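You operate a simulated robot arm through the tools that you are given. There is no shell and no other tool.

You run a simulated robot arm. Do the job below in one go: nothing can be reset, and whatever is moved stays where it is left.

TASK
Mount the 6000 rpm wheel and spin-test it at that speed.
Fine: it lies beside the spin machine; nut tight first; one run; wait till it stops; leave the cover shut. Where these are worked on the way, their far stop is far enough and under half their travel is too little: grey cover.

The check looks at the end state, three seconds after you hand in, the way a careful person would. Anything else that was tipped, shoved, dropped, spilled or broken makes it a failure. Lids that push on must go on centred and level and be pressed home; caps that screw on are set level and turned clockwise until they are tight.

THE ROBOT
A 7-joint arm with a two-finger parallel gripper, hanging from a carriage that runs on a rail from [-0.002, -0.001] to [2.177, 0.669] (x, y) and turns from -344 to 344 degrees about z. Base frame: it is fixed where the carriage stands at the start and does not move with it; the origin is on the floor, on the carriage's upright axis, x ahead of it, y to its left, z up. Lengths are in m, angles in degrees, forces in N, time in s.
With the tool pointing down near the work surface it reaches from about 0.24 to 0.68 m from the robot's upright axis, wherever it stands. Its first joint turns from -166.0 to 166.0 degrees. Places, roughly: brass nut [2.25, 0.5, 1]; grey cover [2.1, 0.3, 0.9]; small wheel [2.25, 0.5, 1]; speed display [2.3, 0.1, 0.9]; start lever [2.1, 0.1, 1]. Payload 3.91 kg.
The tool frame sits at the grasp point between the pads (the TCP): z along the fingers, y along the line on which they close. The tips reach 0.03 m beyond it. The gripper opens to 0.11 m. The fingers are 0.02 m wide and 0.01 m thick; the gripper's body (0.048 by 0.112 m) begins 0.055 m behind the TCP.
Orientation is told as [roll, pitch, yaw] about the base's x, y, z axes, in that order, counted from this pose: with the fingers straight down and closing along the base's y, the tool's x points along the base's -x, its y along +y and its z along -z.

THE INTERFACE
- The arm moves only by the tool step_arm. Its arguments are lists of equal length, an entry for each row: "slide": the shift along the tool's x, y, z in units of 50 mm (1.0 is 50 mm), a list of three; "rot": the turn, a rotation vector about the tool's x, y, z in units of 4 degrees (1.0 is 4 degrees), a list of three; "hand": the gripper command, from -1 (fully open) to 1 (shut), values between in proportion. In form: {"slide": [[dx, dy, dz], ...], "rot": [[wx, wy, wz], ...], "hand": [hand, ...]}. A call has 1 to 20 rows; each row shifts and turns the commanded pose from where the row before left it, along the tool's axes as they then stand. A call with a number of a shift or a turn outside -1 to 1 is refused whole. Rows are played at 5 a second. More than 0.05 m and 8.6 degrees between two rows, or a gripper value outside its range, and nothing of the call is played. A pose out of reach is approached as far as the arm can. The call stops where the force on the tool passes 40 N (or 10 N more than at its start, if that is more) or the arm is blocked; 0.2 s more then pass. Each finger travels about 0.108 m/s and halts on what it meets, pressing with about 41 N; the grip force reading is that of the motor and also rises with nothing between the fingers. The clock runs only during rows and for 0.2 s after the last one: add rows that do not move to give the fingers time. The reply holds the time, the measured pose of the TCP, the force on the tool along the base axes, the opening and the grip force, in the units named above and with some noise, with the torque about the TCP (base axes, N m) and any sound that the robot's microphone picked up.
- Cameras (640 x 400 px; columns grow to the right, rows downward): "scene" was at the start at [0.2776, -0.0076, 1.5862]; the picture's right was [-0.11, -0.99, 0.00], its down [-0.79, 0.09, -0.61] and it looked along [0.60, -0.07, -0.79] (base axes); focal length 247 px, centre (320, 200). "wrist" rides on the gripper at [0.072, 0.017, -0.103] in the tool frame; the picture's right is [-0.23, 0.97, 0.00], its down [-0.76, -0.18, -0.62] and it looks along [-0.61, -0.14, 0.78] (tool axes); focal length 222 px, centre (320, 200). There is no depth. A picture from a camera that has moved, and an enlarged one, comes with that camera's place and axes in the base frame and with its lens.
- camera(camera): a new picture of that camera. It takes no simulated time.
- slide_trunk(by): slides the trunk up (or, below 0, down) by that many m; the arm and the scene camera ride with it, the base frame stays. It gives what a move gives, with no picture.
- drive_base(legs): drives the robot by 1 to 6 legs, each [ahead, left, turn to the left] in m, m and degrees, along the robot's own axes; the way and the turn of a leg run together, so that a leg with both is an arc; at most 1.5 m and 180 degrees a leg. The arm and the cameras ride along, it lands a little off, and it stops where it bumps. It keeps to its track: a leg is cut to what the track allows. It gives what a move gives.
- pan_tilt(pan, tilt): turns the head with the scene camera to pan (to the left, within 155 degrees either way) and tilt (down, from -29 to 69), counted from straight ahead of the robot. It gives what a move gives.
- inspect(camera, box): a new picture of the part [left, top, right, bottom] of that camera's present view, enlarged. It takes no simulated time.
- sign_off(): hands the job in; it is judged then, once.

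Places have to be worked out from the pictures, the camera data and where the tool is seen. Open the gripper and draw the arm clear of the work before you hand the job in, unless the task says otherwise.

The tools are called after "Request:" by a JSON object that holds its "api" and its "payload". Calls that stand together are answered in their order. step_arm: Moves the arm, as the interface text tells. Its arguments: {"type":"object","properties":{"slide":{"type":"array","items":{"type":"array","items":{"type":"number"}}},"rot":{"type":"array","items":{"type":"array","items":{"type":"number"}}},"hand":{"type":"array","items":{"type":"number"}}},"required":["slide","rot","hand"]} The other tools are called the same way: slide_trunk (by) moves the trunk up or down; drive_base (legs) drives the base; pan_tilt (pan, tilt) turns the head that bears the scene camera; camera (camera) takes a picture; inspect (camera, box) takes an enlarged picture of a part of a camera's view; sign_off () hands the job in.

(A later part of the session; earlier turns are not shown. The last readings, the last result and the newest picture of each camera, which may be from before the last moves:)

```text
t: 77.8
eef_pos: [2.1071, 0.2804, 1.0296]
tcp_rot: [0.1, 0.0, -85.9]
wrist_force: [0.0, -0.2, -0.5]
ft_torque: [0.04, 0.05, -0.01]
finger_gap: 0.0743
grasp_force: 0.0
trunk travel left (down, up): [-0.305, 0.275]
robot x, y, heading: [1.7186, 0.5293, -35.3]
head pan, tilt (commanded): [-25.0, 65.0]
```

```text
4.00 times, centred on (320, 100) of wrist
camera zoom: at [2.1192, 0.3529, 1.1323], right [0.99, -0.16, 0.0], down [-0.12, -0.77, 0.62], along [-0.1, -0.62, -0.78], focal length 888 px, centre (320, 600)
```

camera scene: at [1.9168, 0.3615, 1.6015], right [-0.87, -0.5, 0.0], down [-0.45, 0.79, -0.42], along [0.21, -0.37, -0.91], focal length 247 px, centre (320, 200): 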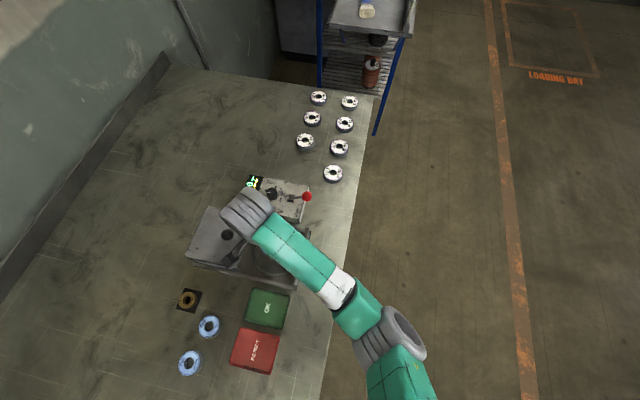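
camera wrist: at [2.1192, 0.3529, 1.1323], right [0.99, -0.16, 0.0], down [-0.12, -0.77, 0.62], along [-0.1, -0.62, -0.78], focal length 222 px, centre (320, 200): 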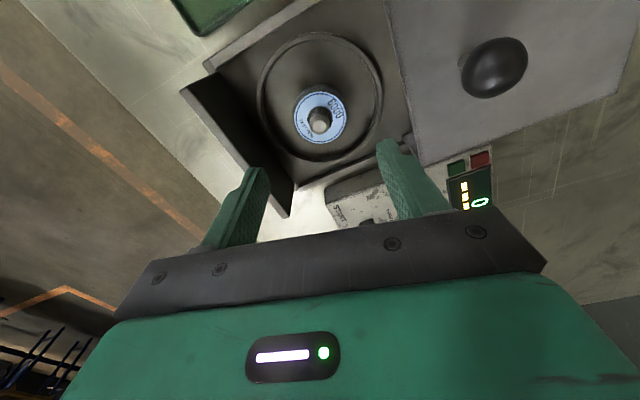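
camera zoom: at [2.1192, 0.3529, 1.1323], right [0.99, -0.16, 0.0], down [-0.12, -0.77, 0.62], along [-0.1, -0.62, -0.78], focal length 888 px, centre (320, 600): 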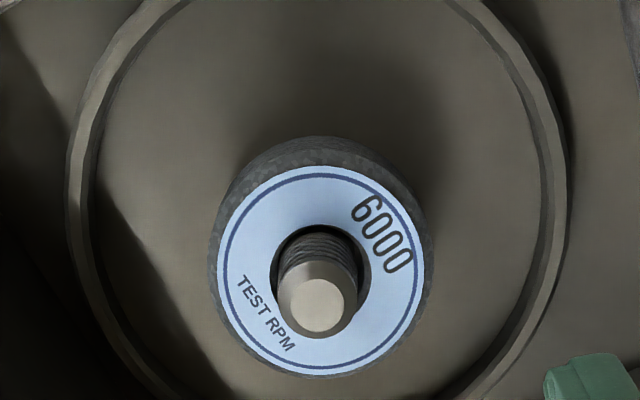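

The wheel sits on the flange with the post through its bore. Next the nut at about [2.244, 0.507]: I rise, move above it, and turn the gripper to a high yaw so that there is a long clockwise stroke available later.

Request:
{"api": "step_arm", "payload": {"slide": [[0, 0, -0.9], [0.867, 0.61, 0], [0.867, 0.61, 0], [0.867, 0.61, 0], [0.867, 0.61, 0], [0.867, 0.61, 0], [0, 0, 0], [0, 0, 0], [0, 0, 0], [0, 0, 0], [0, 0, 0], [0, 0, 0], [0, 0, 0], [0, 0, 0], [0, 0, 0], [0, 0, 0], [0, 0, 0], [0, 0, 0], [0, 0, 0], [0, 0, 0]], "rot": [[0, 0, 0], [0, 0, 0], [0, 0, 0], [0, 0, 0], [0, 0, 0], [0, 0, 0], [0, 0, -1], [0, 0, -1], [0, 0, -1], [0, 0, -1], [0, 0, -1], [0, 0, -1], [0, 0, -1], [0, 0, -1], [0, 0, -1], [0, 0, -1], [0, 0, -1], [0, 0, -1], [0, 0, -1], [0, 0, -1]], "hand": [-0.35, -0.35, -0.35, -0.35, -0.35, -0.35, -0.35, -0.35, -0.35, -0.35, -0.35, -0.35, -0.35, -0.35, -0.35, -0.35, -0.35, -0.35, -0.35, -0.35]}}

Request:
{"api": "step_arm", "payload": {"slide": [[0, 0, 0], [0, 0, 0], [0, 0, 0], [0, 0, 0], [0, 0, 0], [0, 0, 0], [0, 0, 0], [0, 0, 0], [0, 0, 0], [0, 0, 0], [0, 0, 0], [0, 0, 0], [0, 0, 0], [0, 0, 0], [0, 0, 0], [0, 0, 0], [0, 0, 0], [0, 0, 0], [0, 0, 0], [0, 0, 0]], "rot": [[0, 0, -1], [0, 0, -1], [0, 0, -1], [0, 0, -1], [0, 0, -1], [0, 0, -1], [0, 0, -1], [0, 0, -1], [0, 0, -1], [0, 0, -1], [0, 0, -1], [0, 0, -1], [0, 0, -1], [0, 0, -1], [0, 0, -1], [0, 0, -1], [0, 0, -1], [0, 0, -1], [0, 0, -1], [0, 0, -1]], "hand": [-0.35, -0.35, -0.35, -0.35, -0.35, -0.35, -0.35, -0.35, -0.35, -0.35, -0.35, -0.35, -0.35, -0.35, -0.35, -0.35, -0.35, -0.35, -0.35, -0.35]}}

Request:
{"api": "camera", "payload": {"camera": "scene"}}

Request:
{"api": "camera", "payload": {"camera": "wrist"}}

```text
refused: row 2 steps farther than a row can; nothing moved
```

```text
t: 82.0
eef_pos: [2.1081, 0.2809, 1.0292]
tcp_rot: [0.0, -0.1, -5.8]
wrist_force: [-0.2, 0.5, 0.0]
ft_torque: [-0.02, 0.03, 0.03]
finger_gap: 0.0743
grasp_force: 0.0
trunk travel left (down, up): [-0.305, 0.275]
robot x, y, heading: [1.7217, 0.5288, -35.0]
head pan, tilt (commanded): [-25.0, 65.0]
```

```text
taken
camera scene: at [1.9168, 0.3615, 1.6015], right [-0.87, -0.5, 0.0], down [-0.45, 0.79, -0.42], along [0.21, -0.37, -0.91], focal length 247 px, centre (320, 200)
```

scene: 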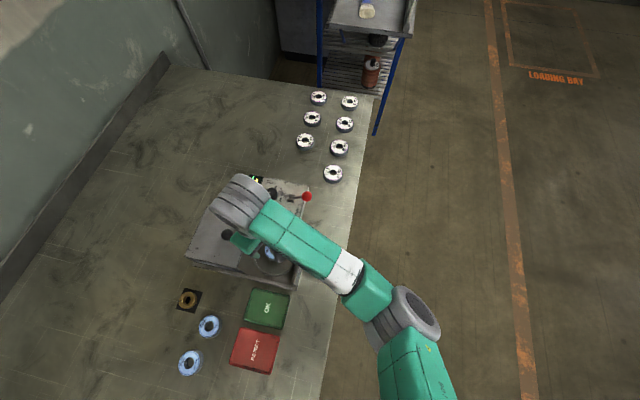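

```text
taken
camera wrist: at [2.0373, 0.3042, 1.1318], right [0.32, 0.95, 0.0], down [0.74, -0.25, 0.62], along [0.59, -0.2, -0.78], focal length 222 px, centre (320, 200)
```

wrist: 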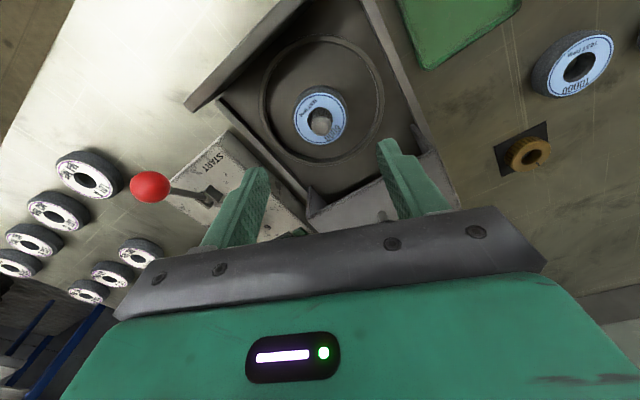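

The first call was refused (step too long), the turn was done in place safely. I now lift and move above the nut, turning on to a higher yaw.

Request:
{"api": "step_arm", "payload": {"slide": [[0, 0, -0.9], [-0.373, 0.797, 0], [-0.373, 0.797, 0], [-0.373, 0.797, 0], [-0.373, 0.797, 0], [-0.373, 0.797, 0], [-0.373, 0.797, 0], [0, 0, 0], [0, 0, 0], [0, 0, 0], [0, 0, 0], [0, 0, 0], [0, 0, 0], [0, 0, 0], [0, 0, 0], [0, 0, 0], [0, 0, 0], [0, 0, 0], [0, 0, 0], [0, 0, 0]], "rot": [[0, 0, 0], [0, 0, 0], [0, 0, 0], [0, 0, 0], [0, 0, 0], [0, 0, 0], [0, 0, 0], [0, 0, -1], [0, 0, -1], [0, 0, -1], [0, 0, -1], [0, 0, -1], [0, 0, -1], [0, 0, -1], [0, 0, -1], [0, 0, -1], [0, 0, -1], [0, 0, -1], [0, 0, -1], [0, 0, -1]], "hand": [-0.35, -0.35, -0.35, -0.35, -0.35, -0.35, -0.35, -0.35, -0.35, -0.35, -0.35, -0.35, -0.35, -0.35, -0.35, -0.35, -0.35, -0.35, -0.35, -0.35]}}

Request:
{"api": "step_arm", "payload": {"slide": [[0, 0, 0], [0, 0, 0], [0, 0, 0], [0, 0, 0], [0, 0, 0], [0, 0, 0], [0, 0, 0], [0, 0, 0], [0, 0, 0], [0, 0, 0], [0, 0, 0], [0, 0, 0], [0, 0, 0], [0, 0, 0], [0, 0, 0], [0, 0, 0]], "rot": [[0, 0, -1], [0, 0, -1], [0, 0, -1], [0, 0, -1], [0, 0, -1], [0, 0, -1], [0, 0, -1], [0, 0, -1], [0, 0, -1], [0, 0, -1], [0, 0, -1], [0, 0, -1], [0, 0, -1], [0, 0, -1], [0, 0, -1], [0, 0, 0]], "hand": [-0.35, -0.35, -0.35, -0.35, -0.35, -0.35, -0.35, -0.35, -0.35, -0.35, -0.35, -0.35, -0.35, -0.35, -0.35, -0.35]}}

Request:
{"api": "camera", "payload": {"camera": "scene"}}

Request:
{"api": "camera", "payload": {"camera": "wrist"}}

```text
t: 86.2
eef_pos: [2.2437, 0.5071, 1.0735]
tcp_rot: [0.0, 0.2, 46.2]
wrist_force: [0.3, 0.1, 0.0]
ft_torque: [-0.01, -0.04, 0.02]
finger_gap: 0.0741
grasp_force: 0.0
trunk travel left (down, up): [-0.305, 0.275]
robot x, y, heading: [1.7189, 0.5293, -35.2]
head pan, tilt (commanded): [-25.0, 65.0]
```

```text
t: 89.6
eef_pos: [2.2427, 0.5075, 1.0722]
tcp_rot: [0.1, 0.1, 106.2]
wrist_force: [0.4, 0.2, -0.1]
ft_torque: [0.01, 0.0, 0.0]
finger_gap: 0.0744
grasp_force: 0.1
trunk travel left (down, up): [-0.305, 0.275]
robot x, y, heading: [1.7205, 0.5288, -35.3]
head pan, tilt (commanded): [-25.0, 65.0]
```

```text
taken
camera scene: at [1.9168, 0.3615, 1.6015], right [-0.87, -0.5, 0.0], down [-0.45, 0.79, -0.42], along [0.21, -0.37, -0.91], focal length 247 px, centre (320, 200)
```

scene: 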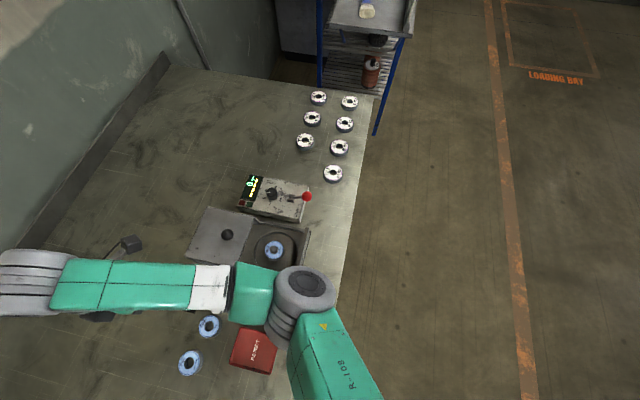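

```text
taken
camera wrist: at [2.2469, 0.4327, 1.1766], right [-1.0, -0.05, 0.0], down [-0.04, 0.78, 0.62], along [-0.03, 0.62, -0.78], focal length 222 px, centre (320, 200)
```

wrist: 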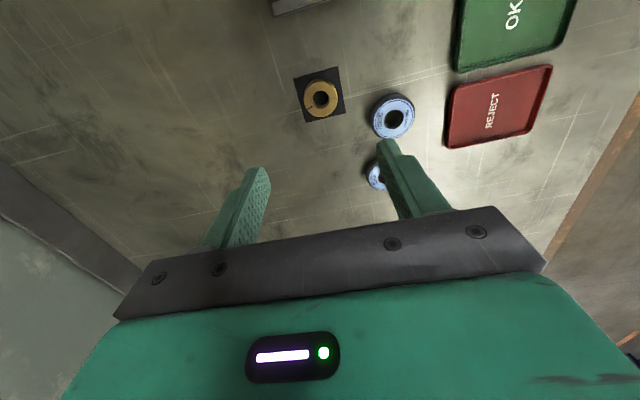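

Request:
{"api": "inspect", "payload": {"camera": "wrist", "box": [256, 58, 384, 138]}}

Request:
{"api": "inspect", "payload": {"camera": "scene", "box": [230, 220, 326, 280]}}

```text
5.00 times, centred on (320, 98) of wrist
camera zoom: at [2.2469, 0.4327, 1.1766], right [-1.0, -0.05, 0.0], down [-0.04, 0.78, 0.62], along [-0.03, 0.62, -0.78], focal length 1111 px, centre (320, 710)
```

zoom: 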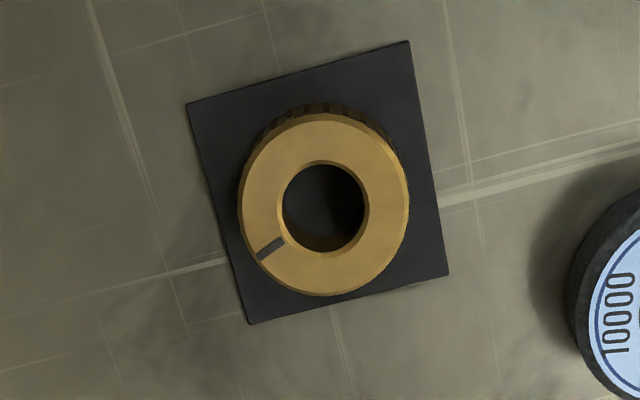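

```text
6.67 times, centred on (278, 250) of scene
camera zoom: at [1.9168, 0.3615, 1.6015], right [-0.87, -0.5, 0.0], down [-0.45, 0.79, -0.42], along [0.21, -0.37, -0.91], focal length 1649 px, centre (600, -133)
```

zoom: 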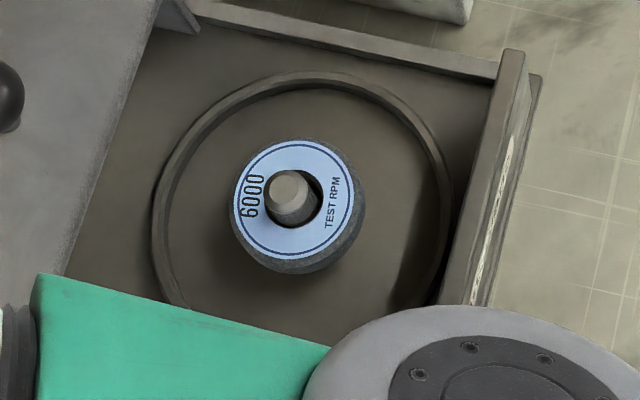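

The nut is right below the TCP (within 1 mm), its top at about z=0.885, 42 mm wide. I go down to TCP z≈0.904.

Request:
{"api": "step_arm", "payload": {"slide": [[0.02, 0, 0.7], [0, 0, 0.7], [0, 0, 0.7], [0, 0, 0.7], [0, 0, 0.55], [0, 0, 0]], "rot": [[0, 0, 0], [0, 0, 0], [0, 0, 0], [0, 0, 0], [0, 0, 0], [0, 0, 0]], "hand": [-0.35, -0.3, -0.2, -0.2, -0.2, -0.2]}}

Request:
{"api": "camera", "payload": {"camera": "wrist"}}

Request:
{"api": "inspect", "payload": {"camera": "wrist", "box": [240, 110, 400, 210]}}

```text
t: 91.0
eef_pos: [2.2426, 0.5066, 0.9056]
tcp_rot: [-0.1, 0.1, 106.3]
wrist_force: [0.4, 1.4, 0.3]
ft_torque: [-0.01, 0.03, 0.0]
finger_gap: 0.066
grasp_force: 0.1
trunk travel left (down, up): [-0.305, 0.275]
robot x, y, heading: [1.7226, 0.5268, -35.1]
head pan, tilt (commanded): [-25.0, 65.0]
```

```text
taken
camera wrist: at [2.2465, 0.4315, 1.0095], right [-1.0, -0.05, 0.0], down [-0.04, 0.78, 0.62], along [-0.03, 0.62, -0.78], focal length 222 px, centre (320, 200)
```

wrist: 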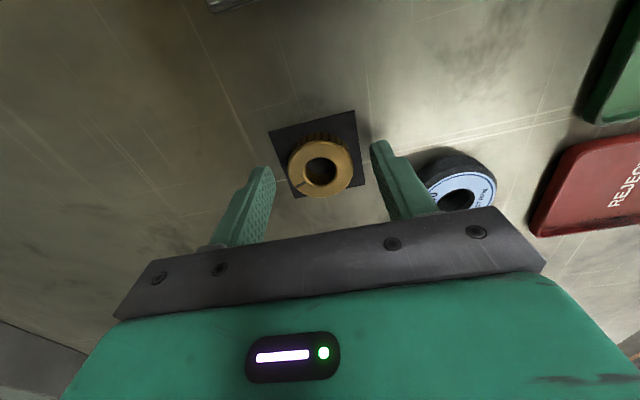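

```text
4.00 times, centred on (320, 160) of wrist
camera zoom: at [2.2465, 0.4315, 1.0095], right [-1.0, -0.05, 0.0], down [-0.04, 0.78, 0.62], along [-0.03, 0.62, -0.78], focal length 888 px, centre (320, 360)
```

zoom: 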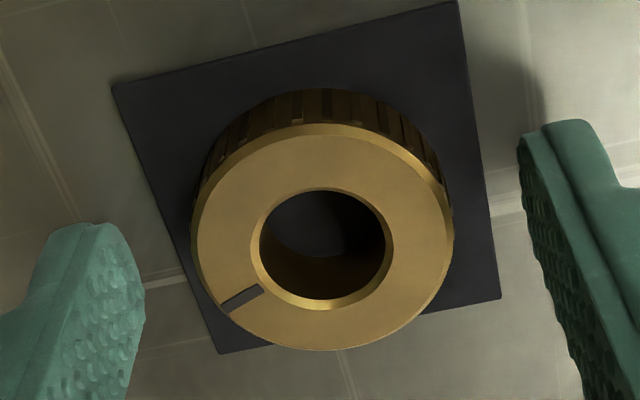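

Centred. I close on the nut.

Request:
{"api": "step_arm", "payload": {"slide": [[0, 0, 0], [0, 0, 0], [0, 0, 0], [0, 0, 0]], "rot": [[0, 0, 0], [0, 0, 0], [0, 0, 0], [0, 0, 0]], "hand": [0.1, 0.4, 0.6, 0.6]}}

Request:
{"api": "camera", "payload": {"camera": "wrist"}}

Request:
{"api": "inspect", "payload": {"camera": "wrist", "box": [240, 110, 400, 210]}}

```text
t: 92.0
eef_pos: [2.2427, 0.5062, 0.9056]
tcp_rot: [0.0, 0.0, 106.2]
wrist_force: [-1.1, -0.1, 0.0]
ft_torque: [0.02, 0.03, 0.02]
finger_gap: 0.041
grasp_force: 40.9
trunk travel left (down, up): [-0.305, 0.275]
robot x, y, heading: [1.7207, 0.53, -35.5]
head pan, tilt (commanded): [-25.0, 65.0]
```

```text
taken
camera wrist: at [2.2464, 0.4314, 1.0098], right [-1.0, -0.05, 0.0], down [-0.04, 0.78, 0.62], along [-0.03, 0.62, -0.78], focal length 222 px, centre (320, 200)
```

wrist: 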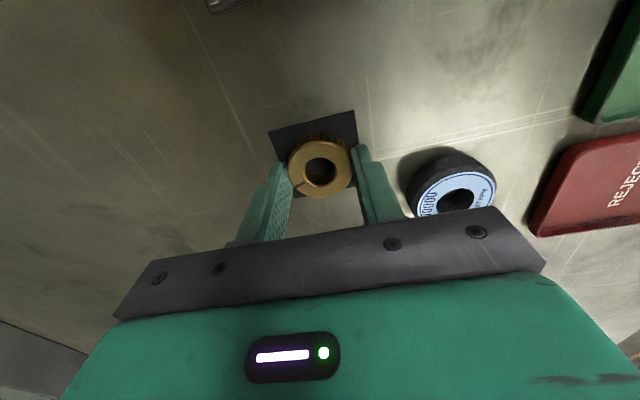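

```text
4.00 times, centred on (320, 160) of wrist
camera zoom: at [2.2464, 0.4314, 1.0098], right [-1.0, -0.05, 0.0], down [-0.04, 0.78, 0.62], along [-0.03, 0.62, -0.78], focal length 888 px, centre (320, 360)
```

zoom: 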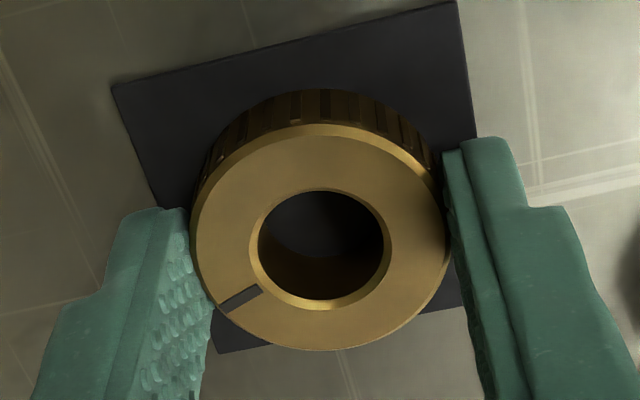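

Nut gripped (41 mm). I lift it and carry it above the spindle at [2.107, 0.2805].

Request:
{"api": "step_arm", "payload": {"slide": [[0, 0, -0.3], [0, 0, -0.7], [0, 0, -0.8], [0, 0, -0.8], [0, 0, -0.8], [0.597, 0.644, 0], [0.597, 0.644, 0], [0.597, 0.644, 0], [0.597, 0.644, 0], [0.597, 0.644, 0], [0.597, 0.644, 0], [0, 0, 0], [0, 0, 0]], "rot": [[0, 0, 0], [0, 0, 0], [0, 0, 0], [0, 0, 0], [0, 0, 0], [0, 0, 0], [0, 0, 0], [0, 0, 0], [0, 0, 0], [0, 0, 0], [0, 0, 0], [0, 0, 0], [0, 0, 0]], "hand": [0.6, 0.6, 0.6, 0.6, 0.6, 0.6, 0.6, 0.6, 0.6, 0.6, 0.6, 0.6, 0.6]}}

Request:
{"api": "camera", "payload": {"camera": "wrist"}}

Request:
{"api": "camera", "payload": {"camera": "scene"}}

```text
t: 94.8
eef_pos: [2.1066, 0.2806, 1.0755]
tcp_rot: [0.0, 0.1, 106.2]
wrist_force: [-0.1, -0.4, -1.5]
ft_torque: [0.02, -0.03, 0.01]
finger_gap: 0.0408
grasp_force: 41.0
trunk travel left (down, up): [-0.305, 0.275]
robot x, y, heading: [1.7201, 0.5288, -35.4]
head pan, tilt (commanded): [-25.0, 65.0]
```

```text
taken
camera wrist: at [2.1109, 0.2061, 1.179], right [-1.0, -0.05, 0.0], down [-0.04, 0.78, 0.62], along [-0.03, 0.62, -0.78], focal length 222 px, centre (320, 200)
```

wrist: 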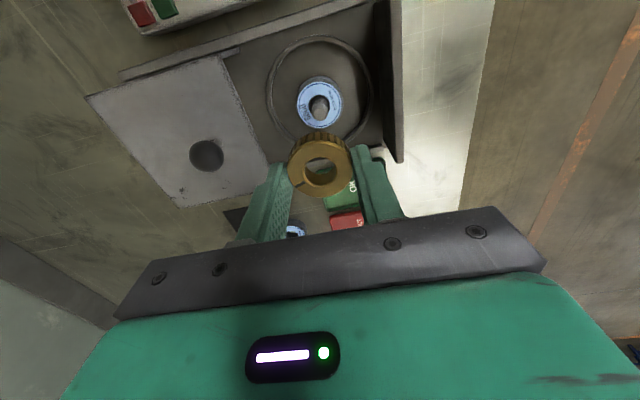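

```text
taken
camera scene: at [1.9168, 0.3615, 1.6015], right [-0.87, -0.5, 0.0], down [-0.45, 0.79, -0.42], along [0.21, -0.37, -0.91], focal length 247 px, centre (320, 200)
```

scene: 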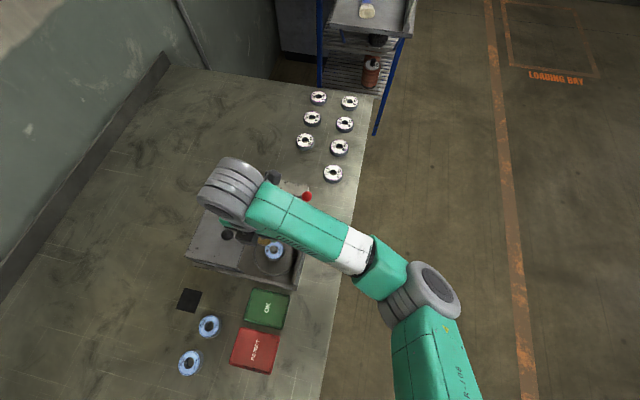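

Request:
{"api": "inspect", "payload": {"camera": "wrist", "box": [256, 64, 384, 144]}}

Request:
{"api": "inspect", "payload": {"camera": "wrist", "box": [256, 120, 384, 200]}}

```text
5.00 times, centred on (320, 104) of wrist
camera zoom: at [2.1109, 0.2061, 1.179], right [-1.0, -0.05, 0.0], down [-0.04, 0.78, 0.62], along [-0.03, 0.62, -0.78], focal length 1111 px, centre (320, 680)
```

zoom: 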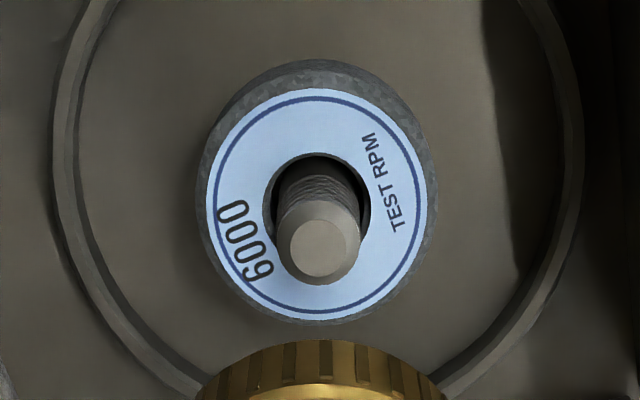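

```text
5.00 times, centred on (320, 160) of wrist
camera zoom: at [2.1109, 0.2061, 1.179], right [-1.0, -0.05, 0.0], down [-0.04, 0.78, 0.62], along [-0.03, 0.62, -0.78], focal length 1111 px, centre (320, 400)
```

zoom: 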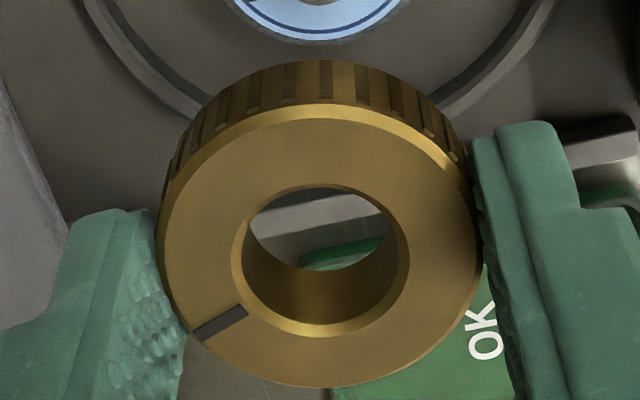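

Opposite views give the spindle axis at [2.107, 0.281] with tip z≈0.939; the nut is within 1 mm of it. I turn further counter-clockwise (yaw to ~170°) to gain stroke before threading.

Request:
{"api": "step_arm", "payload": {"slide": [[0, 0, 0], [0, 0, 0], [0, 0, 0], [0, 0, 0], [0, 0, 0], [0, 0, 0], [0, 0, 0], [0, 0, 0], [0, 0, 0], [0, 0, 0], [0, 0, 0], [0, 0, 0], [0, 0, 0], [0, 0, 0], [0, 0, 0], [0, 0, 0], [0, 0, 0]], "rot": [[0, 0, -1], [0, 0, -1], [0, 0, -1], [0, 0, -1], [0, 0, -1], [0, 0, -1], [0, 0, -1], [0, 0, -1], [0, 0, -1], [0, 0, -1], [0, 0, -1], [0, 0, -1], [0, 0, -1], [0, 0, -1], [0, 0, -1], [0, 0, -1], [0, 0, 0]], "hand": [0.6, 0.6, 0.6, 0.6, 0.6, 0.6, 0.6, 0.6, 0.6, 0.6, 0.6, 0.6, 0.6, 0.6, 0.6, 0.6, 0.6]}}

Request:
{"api": "camera", "payload": {"camera": "scene"}}

Request:
{"api": "camera", "payload": {"camera": "wrist"}}

```text
t: 98.4
eef_pos: [2.1081, 0.2805, 1.0756]
tcp_rot: [0.1, 0.2, 170.2]
wrist_force: [-0.6, 0.7, -1.7]
ft_torque: [0.03, -0.01, 0.0]
finger_gap: 0.041
grasp_force: 41.2
trunk travel left (down, up): [-0.305, 0.275]
robot x, y, heading: [1.7211, 0.5303, -35.2]
head pan, tilt (commanded): [-25.0, 65.0]
```

```text
taken
camera scene: at [1.9167, 0.3615, 1.6015], right [-0.87, -0.5, 0.0], down [-0.45, 0.79, -0.42], along [0.21, -0.37, -0.91], focal length 247 px, centre (320, 200)
```

scene: 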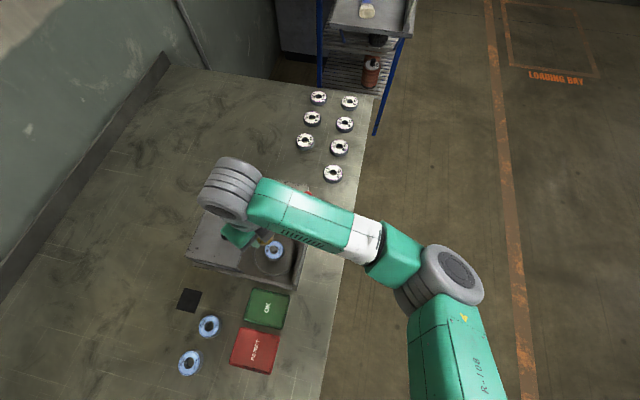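

```text
taken
camera wrist: at [2.1756, 0.2514, 1.1796], right [-0.39, -0.92, 0.0], down [-0.72, 0.31, 0.62], along [-0.57, 0.24, -0.78], focal length 222 px, centre (320, 200)
```

wrist: 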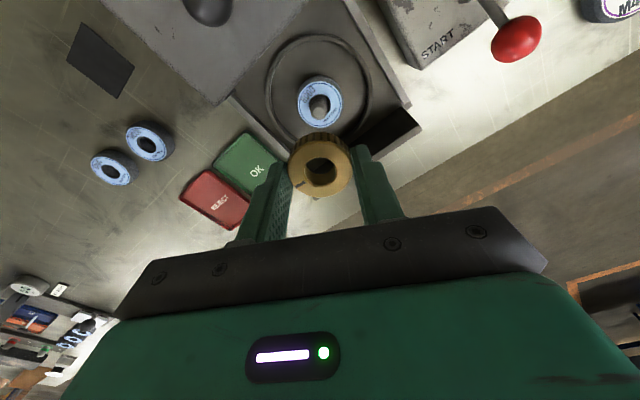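

Yaw 170° is reachable. I trim the position and lower to just above the tip.

Request:
{"api": "step_arm", "payload": {"slide": [[-0.02, -0.01, 0.5], [0, 0, 0.5], [0, 0, 0.5], [0, 0, 0.4], [0, 0, 0]], "rot": [[0, 0, 0], [0, 0, 0], [0, 0, 0], [0, 0, 0], [0, 0, 0]], "hand": [0.6, 0.6, 0.6, 0.6, 0.6]}}

Request:
{"api": "camera", "payload": {"camera": "wrist"}}

Request:
{"api": "inspect", "payload": {"camera": "wrist", "box": [256, 110, 384, 190]}}

Request:
{"api": "inspect", "payload": {"camera": "scene", "box": [210, 200, 338, 280]}}

```text
t: 99.6
eef_pos: [2.1074, 0.2811, 0.9809]
tcp_rot: [0.2, 0.0, 170.1]
wrist_force: [0.3, 0.0, 0.1]
ft_torque: [0.0, 0.02, -0.02]
finger_gap: 0.041
grasp_force: 40.9
trunk travel left (down, up): [-0.305, 0.275]
robot x, y, heading: [1.7215, 0.5289, -35.3]
head pan, tilt (commanded): [-25.0, 65.0]
```

```text
taken
camera wrist: at [2.175, 0.2521, 1.0846], right [-0.39, -0.92, 0.0], down [-0.72, 0.31, 0.62], along [-0.57, 0.24, -0.78], focal length 222 px, centre (320, 200)
```

wrist: 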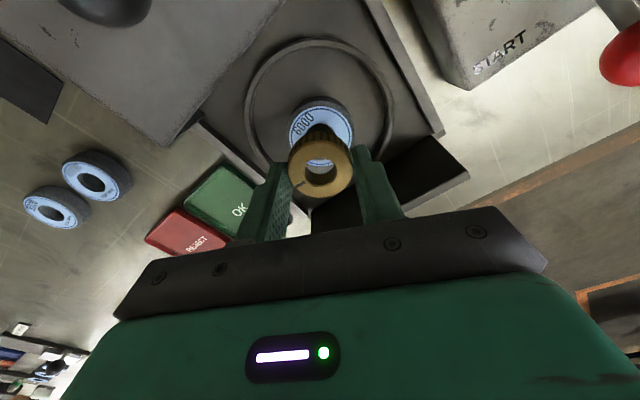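

```text
5.00 times, centred on (320, 150) of wrist
camera zoom: at [2.175, 0.2521, 1.0846], right [-0.39, -0.92, 0.0], down [-0.72, 0.31, 0.62], along [-0.57, 0.24, -0.78], focal length 1111 px, centre (320, 450)
```

zoom: 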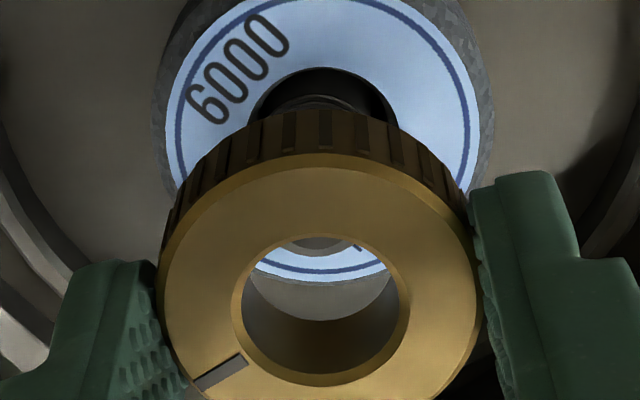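

```text
5.00 times, centred on (274, 240) of scene
camera zoom: at [1.9167, 0.3616, 1.6015], right [-0.87, -0.5, 0.0], down [-0.45, 0.79, -0.42], along [0.21, -0.37, -0.91], focal length 1237 px, centre (550, 0)
```

zoom: 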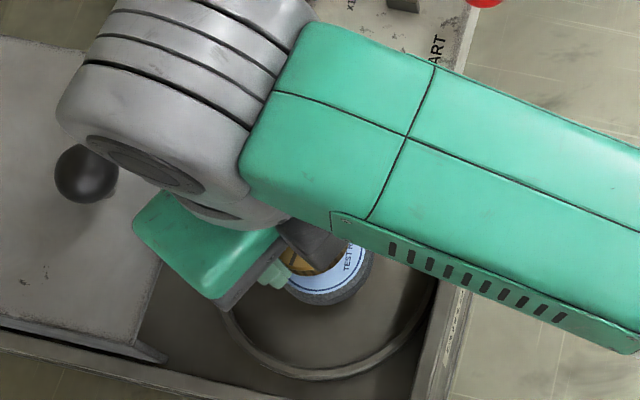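

The tip shows through the nut's hole as expected for an aligned axis. I lower in 2.5 mm steps until it touches.

Request:
{"api": "step_arm", "payload": {"slide": [[0, 0, 0.05], [0, 0, 0.05], [0, 0, 0.05], [0, 0, 0.05], [0, 0, 0.05], [0, 0, 0.05], [0, 0, 0]], "rot": [[0, 0, 0], [0, 0, 0], [0, 0, 0], [0, 0, 0], [0, 0, 0], [0, 0, 0], [0, 0, 0]], "hand": [0.6, 0.6, 0.6, 0.6, 0.6, 0.6, 0.6]}}

Request:
{"api": "inspect", "payload": {"camera": "wrist", "box": [256, 110, 384, 190]}}

```text
t: 101.2
eef_pos: [2.1066, 0.2816, 0.967]
tcp_rot: [0.1, 0.1, 170.2]
wrist_force: [0.2, 0.0, -1.3]
ft_torque: [-0.01, 0.0, 0.0]
finger_gap: 0.0409
grasp_force: 40.5
trunk travel left (down, up): [-0.305, 0.275]
robot x, y, heading: [1.7203, 0.5298, -35.2]
head pan, tilt (commanded): [-25.0, 65.0]
```

```text
5.00 times, centred on (320, 150) of wrist
camera zoom: at [2.1751, 0.2517, 1.0695], right [-0.39, -0.92, 0.0], down [-0.72, 0.31, 0.62], along [-0.57, 0.24, -0.78], focal length 1111 px, centre (320, 450)
```

zoom: 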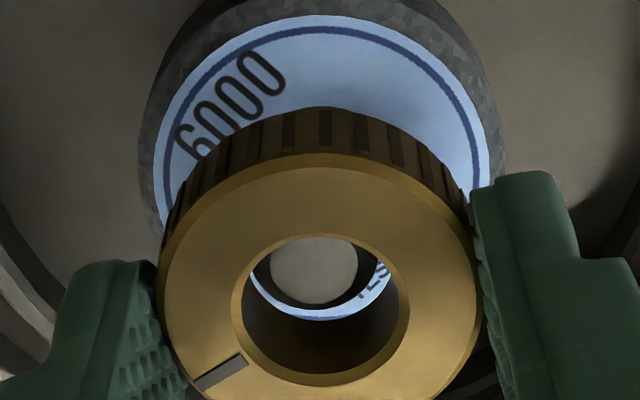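

No contact yet; the tip shows about 1 mm to the −y side in the hole. I trim that and continue down.

Request:
{"api": "step_arm", "payload": {"slide": [[0, -0.02, 0], [0, 0, 0.05], [0, 0, 0.05], [0, 0, 0.05], [0, 0, 0.05], [0, 0, 0]], "rot": [[0, 0, 0], [0, 0, 0], [0, 0, 0], [0, 0, 0], [0, 0, 0], [0, 0, 0]], "hand": [0.6, 0.6, 0.6, 0.6, 0.6, 0.6]}}

Request:
{"api": "inspect", "payload": {"camera": "wrist", "box": [256, 110, 384, 190]}}

```text
t: 102.6
eef_pos: [2.1069, 0.2826, 0.9555]
tcp_rot: [0.1, 0.1, 170.0]
wrist_force: [0.6, -0.3, -0.4]
ft_torque: [0.02, 0.03, 0.02]
finger_gap: 0.0407
grasp_force: 40.9
trunk travel left (down, up): [-0.305, 0.275]
robot x, y, heading: [1.7197, 0.5286, -35.4]
head pan, tilt (commanded): [-25.0, 65.0]
```

```text
5.00 times, centred on (320, 150) of wrist
camera zoom: at [2.1754, 0.2525, 1.0592], right [-0.39, -0.92, 0.0], down [-0.72, 0.31, 0.62], along [-0.57, 0.24, -0.78], focal length 1111 px, centre (320, 450)
```

zoom: 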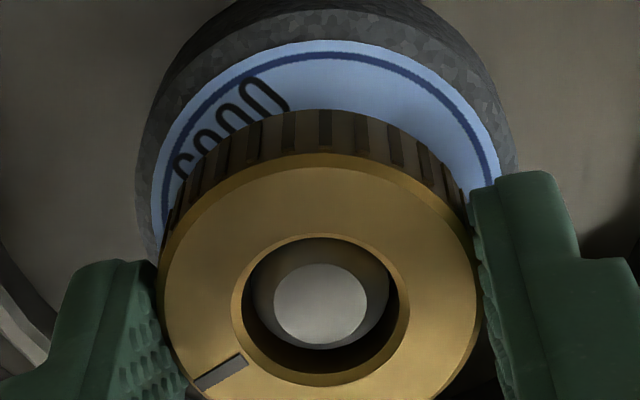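

The tip is now well inside the nut's bore, still no contact. I keep lowering to contact.

Request:
{"api": "step_arm", "payload": {"slide": [[0, 0, 0.04], [0, 0, 0.04], [0, 0, 0.04], [0, 0, 0.04], [0, 0, 0.04], [0, 0, 0]], "rot": [[0, 0, 0], [0, 0, 0], [0, 0, 0], [0, 0, 0], [0, 0, 0], [0, 0, 0]], "hand": [0.6, 0.6, 0.6, 0.6, 0.6, 0.6]}}

Request:
{"api": "inspect", "payload": {"camera": "wrist", "box": [256, 110, 384, 190]}}

```text
t: 104.0
eef_pos: [2.1072, 0.2826, 0.948]
tcp_rot: [0.1, 0.1, 170.2]
wrist_force: [-10.8, 6.1, 33.5]
ft_torque: [0.22, 0.39, -0.04]
finger_gap: 0.041
grasp_force: 41.1
trunk travel left (down, up): [-0.305, 0.275]
robot x, y, heading: [1.7235, 0.5317, -34.9]
head pan, tilt (commanded): [-25.0, 65.0]
```

```text
5.00 times, centred on (320, 150) of wrist
camera zoom: at [2.1753, 0.2525, 1.0511], right [-0.39, -0.92, 0.0], down [-0.72, 0.31, 0.62], along [-0.57, 0.24, -0.78], focal length 1111 px, centre (320, 450)
```

zoom: 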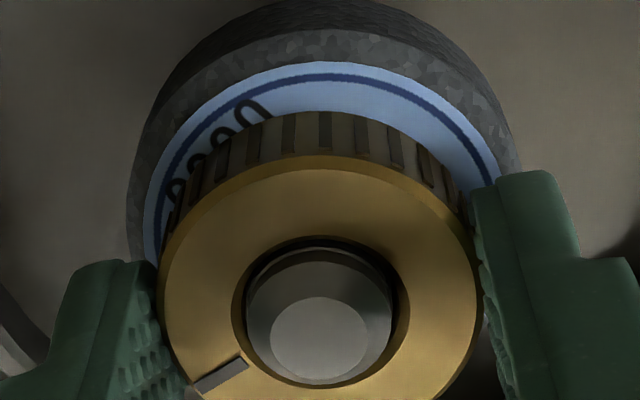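

Contact at 33 N with the nut's underside at ≈0.913. I ease slightly and begin turning clockwise, watching height and torque.

Request:
{"api": "step_arm", "payload": {"slide": [[0, 0, -0.02], [0, 0, 0], [0, 0, 0], [0, 0, 0], [0, 0, 0], [0, 0, 0], [0, 0, 0]], "rot": [[0, 0, 0], [0, 0, 1], [0, 0, 1], [0, 0, 1], [0, 0, 1], [0, 0, 1], [0, 0, 0]], "hand": [0.6, 0.6, 0.6, 0.6, 0.6, 0.6, 0.6]}}

Request:
{"api": "inspect", "payload": {"camera": "wrist", "box": [256, 110, 384, 190]}}

```text
t: 105.6
eef_pos: [2.1088, 0.2823, 0.9466]
tcp_rot: [0.1, 0.1, 150.1]
wrist_force: [1.9, 0.4, 12.0]
ft_torque: [-0.04, -0.16, 0.01]
finger_gap: 0.0408
grasp_force: 41.2
trunk travel left (down, up): [-0.305, 0.275]
robot x, y, heading: [1.7173, 0.5313, -35.4]
head pan, tilt (commanded): [-25.0, 65.0]
```

```text
5.00 times, centred on (320, 150) of wrist
camera zoom: at [2.1621, 0.2308, 1.0507], right [-0.68, -0.73, 0.0], down [-0.57, 0.54, 0.62], along [-0.45, 0.42, -0.78], focal length 1111 px, centre (320, 450)
```

zoom: 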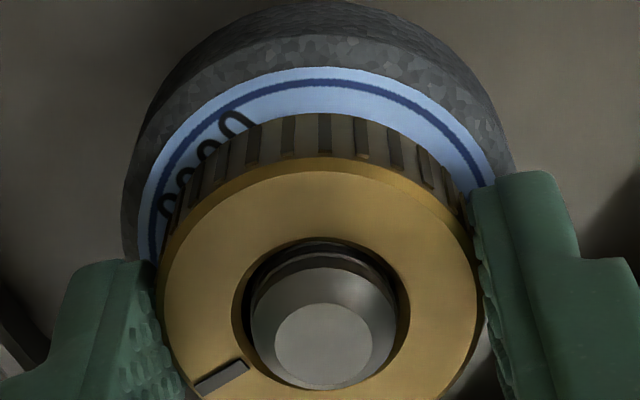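

The nut turns with little torque. I continue turning with a slight downward follow.

Request:
{"api": "step_arm", "payload": {"slide": [[0, 0, 0], [0, 0, 0], [0, 0, 0], [0, 0, 0.005], [0, 0, 0], [0, 0, 0], [0, 0, 0], [0, 0, 0.005], [0, 0, 0], [0, 0, 0], [0, 0, 0], [0, 0, 0.005], [0, 0, 0], [0, 0, 0], [0, 0, 0], [0, 0, 0]], "rot": [[0, 0, 1], [0, 0, 1], [0, 0, 1], [0, 0, 1], [0, 0, 1], [0, 0, 1], [0, 0, 1], [0, 0, 1], [0, 0, 1], [0, 0, 1], [0, 0, 1], [0, 0, 1], [0, 0, 1], [0, 0, 1], [0, 0, 1], [0, 0, 0]], "hand": [0.6, 0.6, 0.6, 0.6, 0.6, 0.6, 0.6, 0.6, 0.6, 0.6, 0.6, 0.6, 0.6, 0.6, 0.6, 0.6]}}

Request:
{"api": "inspect", "payload": {"camera": "wrist", "box": [256, 110, 384, 190]}}

```text
t: 109.0
eef_pos: [2.1085, 0.2829, 0.9468]
tcp_rot: [-0.1, 0.2, 90.2]
wrist_force: [-1.2, 0.3, 18.9]
ft_torque: [0.03, 0.04, -0.06]
finger_gap: 0.0408
grasp_force: 40.9
trunk travel left (down, up): [-0.305, 0.275]
robot x, y, heading: [1.7204, 0.5295, -34.8]
head pan, tilt (commanded): [-25.0, 65.0]
```

```text
5.00 times, centred on (320, 150) of wrist
camera zoom: at [2.0909, 0.209, 1.0504], right [-0.97, 0.23, 0.0], down [0.18, 0.76, 0.62], along [0.14, 0.61, -0.78], focal length 1111 px, centre (320, 450)
```

zoom: 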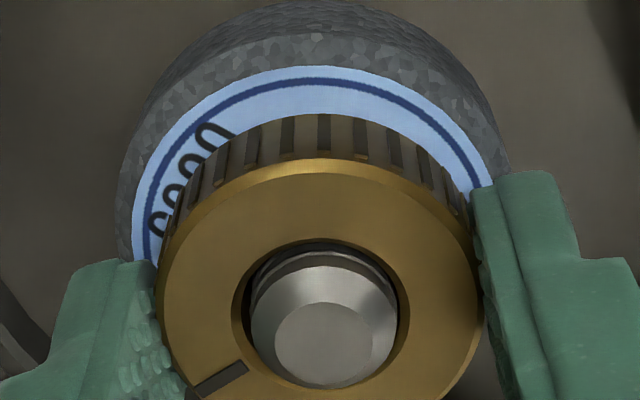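

The wheel's label seems to turn along with the gripper, so the nut is bearing on the wheel. I continue the clockwise stroke and watch torque and height.

Request:
{"api": "step_arm", "payload": {"slide": [[0, 0, 0], [0, 0, 0], [0, 0, 0], [0, 0, 0], [0, 0, 0], [0, 0, 0], [0, 0, 0], [0, 0, 0], [0, 0, 0], [0, 0, 0], [0, 0, 0], [0, 0, 0], [0, 0, 0], [0, 0, 0], [0, 0, 0]], "rot": [[0, 0, 1], [0, 0, 1], [0, 0, 1], [0, 0, 1], [0, 0, 1], [0, 0, 1], [0, 0, 1], [0, 0, 1], [0, 0, 1], [0, 0, 1], [0, 0, 1], [0, 0, 1], [0, 0, 1], [0, 0, 1], [0, 0, 1]], "hand": [0.6, 0.6, 0.6, 0.6, 0.6, 0.6, 0.6, 0.6, 0.6, 0.6, 0.6, 0.6, 0.6, 0.6, 0.6]}}

Request:
{"api": "camera", "payload": {"camera": "wrist"}}

Request:
{"api": "inspect", "payload": {"camera": "wrist", "box": [256, 110, 384, 190]}}

```text
t: 112.2
eef_pos: [2.1075, 0.2815, 0.9467]
tcp_rot: [-0.1, 0.0, 30.1]
wrist_force: [-0.1, -0.8, 9.5]
ft_torque: [-0.09, 0.12, 0.02]
finger_gap: 0.0406
grasp_force: 40.7
trunk travel left (down, up): [-0.305, 0.275]
robot x, y, heading: [1.7199, 0.5281, -35.5]
head pan, tilt (commanded): [-25.0, 65.0]
```

```text
taken
camera wrist: at [2.036, 0.2593, 1.05], right [-0.29, 0.96, 0.0], down [0.75, 0.23, 0.62], along [0.6, 0.18, -0.78], focal length 222 px, centre (320, 200)
```

wrist: 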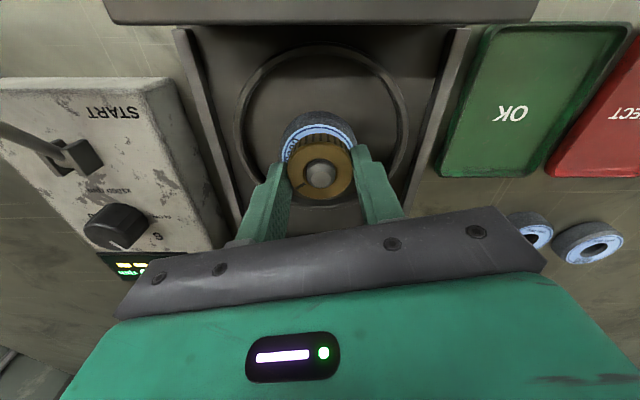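

```text
5.00 times, centred on (320, 150) of wrist
camera zoom: at [2.036, 0.2593, 1.05], right [-0.29, 0.96, 0.0], down [0.75, 0.23, 0.62], along [0.6, 0.18, -0.78], focal length 1111 px, centre (320, 450)
```

zoom: 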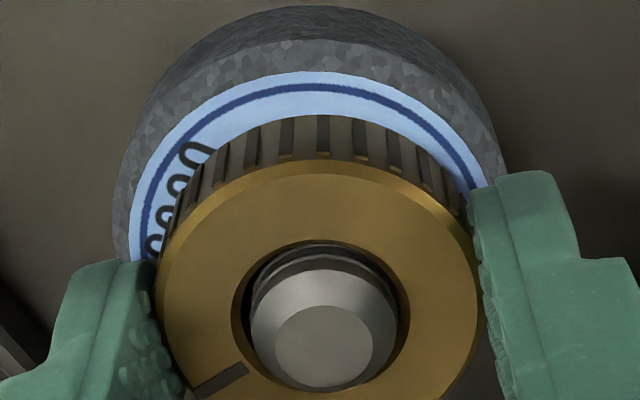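

The upward force is falling, so the nut seems to work its way down slowly. I continue the stroke.

Request:
{"api": "step_arm", "payload": {"slide": [[0, 0, 0], [0, 0, 0.005], [0, 0, 0], [0, 0, 0], [0, 0, 0], [0, 0, 0.005], [0, 0, 0], [0, 0, 0], [0, 0, 0], [0, 0, 0.005], [0, 0, 0], [0, 0, 0], [0, 0, 0], [0, 0, 0.005], [0, 0, 0], [0, 0, 0], [0, 0, 0], [0, 0, 0], [0, 0, 0], [0, 0, 0]], "rot": [[0, 0, 1], [0, 0, 1], [0, 0, 1], [0, 0, 1], [0, 0, 1], [0, 0, 1], [0, 0, 1], [0, 0, 1], [0, 0, 1], [0, 0, 1], [0, 0, 1], [0, 0, 1], [0, 0, 1], [0, 0, 1], [0, 0, 1], [0, 0, 1], [0, 0, 1], [0, 0, 1], [0, 0, 1], [0, 0, 1]], "hand": [0.6, 0.6, 0.6, 0.6, 0.6, 0.6, 0.6, 0.6, 0.6, 0.6, 0.6, 0.6, 0.6, 0.6, 0.6, 0.6, 0.6, 0.6, 0.6, 0.6]}}

Request:
{"api": "inspect", "payload": {"camera": "wrist", "box": [256, 110, 384, 190]}}

```text
t: 116.4
eef_pos: [2.1075, 0.2828, 0.9448]
tcp_rot: [0.1, -0.2, -49.9]
wrist_force: [2.5, -0.2, 15.2]
ft_torque: [-0.04, -0.05, 0.07]
finger_gap: 0.0406
grasp_force: 40.9
trunk travel left (down, up): [-0.305, 0.275]
robot x, y, heading: [1.7204, 0.5307, -35.4]
head pan, tilt (commanded): [-25.0, 65.0]
```

```text
5.00 times, centred on (320, 150) of wrist
camera zoom: at [2.0741, 0.3478, 1.049], right [0.89, 0.45, 0.0], down [0.35, -0.7, 0.63], along [0.28, -0.56, -0.78], focal length 1111 px, centre (320, 450)
```

zoom: 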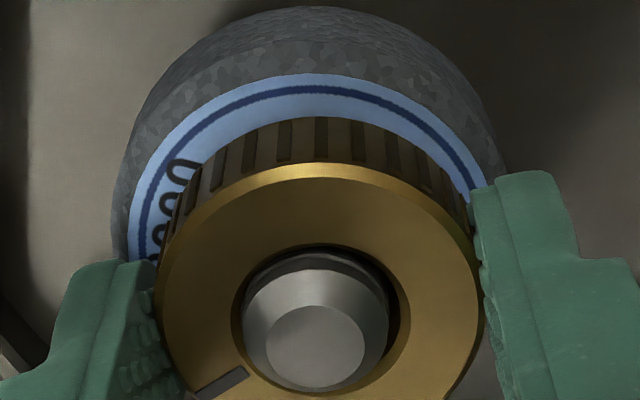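

The height creeps down slowly. Before going on I release the nut, lift a little and look at how it sits.

Request:
{"api": "step_arm", "payload": {"slide": [[0, 0, 0], [0, 0, 0], [0, 0, 0], [0, 0, -0.4], [0, 0, -0.8], [0, 0, -0.8], [0, 0, 0]], "rot": [[0, 0, 0], [0, 0, 0], [0, 0, 0], [0, 0, 0], [0, 0, 0], [0, 0, 0], [0, 0, 0]], "hand": [0.2, 0, 0, 0, 0, 0, 0]}}

Request:
{"api": "camera", "payload": {"camera": "wrist"}}

Request:
{"api": "inspect", "payload": {"camera": "wrist", "box": [256, 70, 384, 150]}}

Request:
{"api": "inspect", "payload": {"camera": "scene", "box": [226, 210, 322, 270]}}

```text
t: 118.0
eef_pos: [2.1098, 0.2819, 1.0048]
tcp_rot: [0.0, -0.1, -49.9]
wrist_force: [-0.8, 0.5, 0.3]
ft_torque: [-0.01, 0.0, -0.03]
finger_gap: 0.055
grasp_force: 0.1
out of reach, approached as far as the arm can: row 4, 5
trunk travel left (down, up): [-0.305, 0.275]
robot x, y, heading: [1.7196, 0.5264, -35.2]
head pan, tilt (commanded): [-25.0, 65.0]
```

```text
taken
camera wrist: at [2.0754, 0.3476, 1.108], right [0.89, 0.45, 0.0], down [0.35, -0.7, 0.62], along [0.28, -0.56, -0.78], focal length 222 px, centre (320, 200)
```

wrist: 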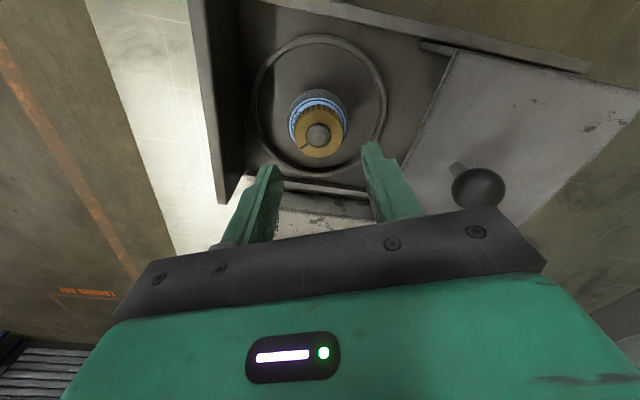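

```text
5.00 times, centred on (320, 110) of wrist
camera zoom: at [2.0754, 0.3476, 1.108], right [0.89, 0.45, 0.0], down [0.35, -0.7, 0.62], along [0.28, -0.56, -0.78], focal length 1111 px, centre (320, 650)
```

zoom: 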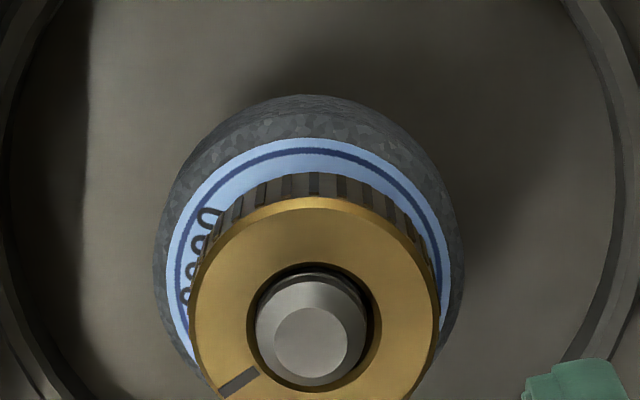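

```text
6.67 times, centred on (274, 240) of scene
camera zoom: at [1.9167, 0.3614, 1.6015], right [-0.87, -0.5, 0.0], down [-0.45, 0.79, -0.42], along [0.21, -0.37, -0.91], focal length 1649 px, centre (627, -67)
```

zoom: 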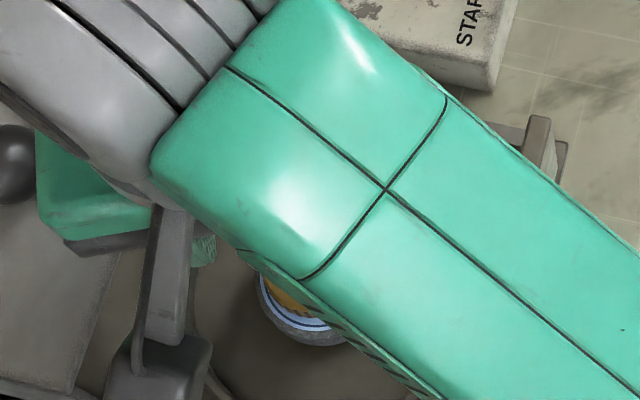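

Request:
{"api": "inspect", "payload": {"camera": "wrist", "box": [286, 86, 350, 126]}}

Request:
{"api": "inspect", "payload": {"camera": "wrist", "box": [286, 118, 350, 158]}}

```text
10.00 times, centred on (318, 106) of wrist
camera zoom: at [2.0754, 0.3476, 1.108], right [0.89, 0.45, 0.0], down [0.35, -0.7, 0.62], along [0.28, -0.56, -0.78], focal length 2221 px, centre (340, 1140)
```

zoom: 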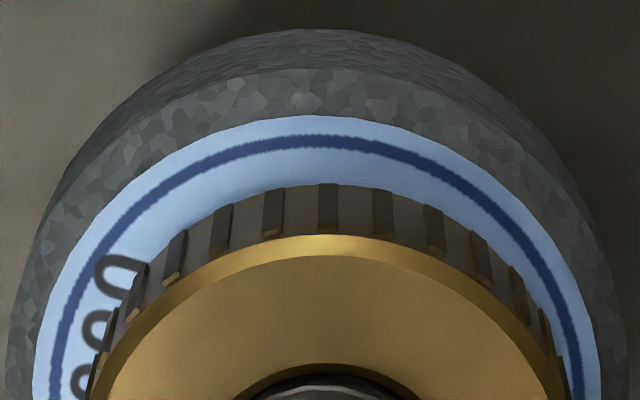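

```text
10.00 times, centred on (318, 138) of wrist
camera zoom: at [2.0754, 0.3476, 1.108], right [0.89, 0.45, 0.0], down [0.35, -0.7, 0.62], along [0.28, -0.56, -0.78], focal length 2221 px, centre (340, 820)
```

zoom: 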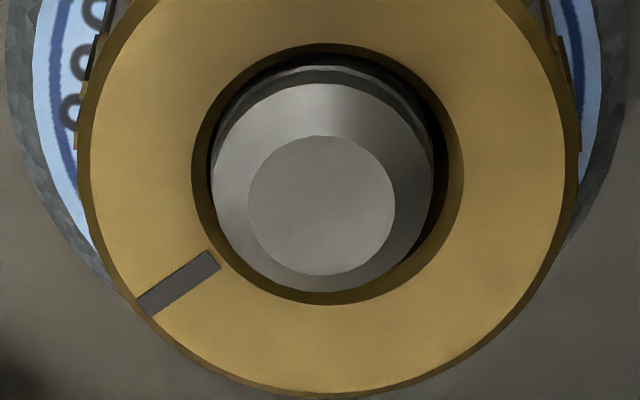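

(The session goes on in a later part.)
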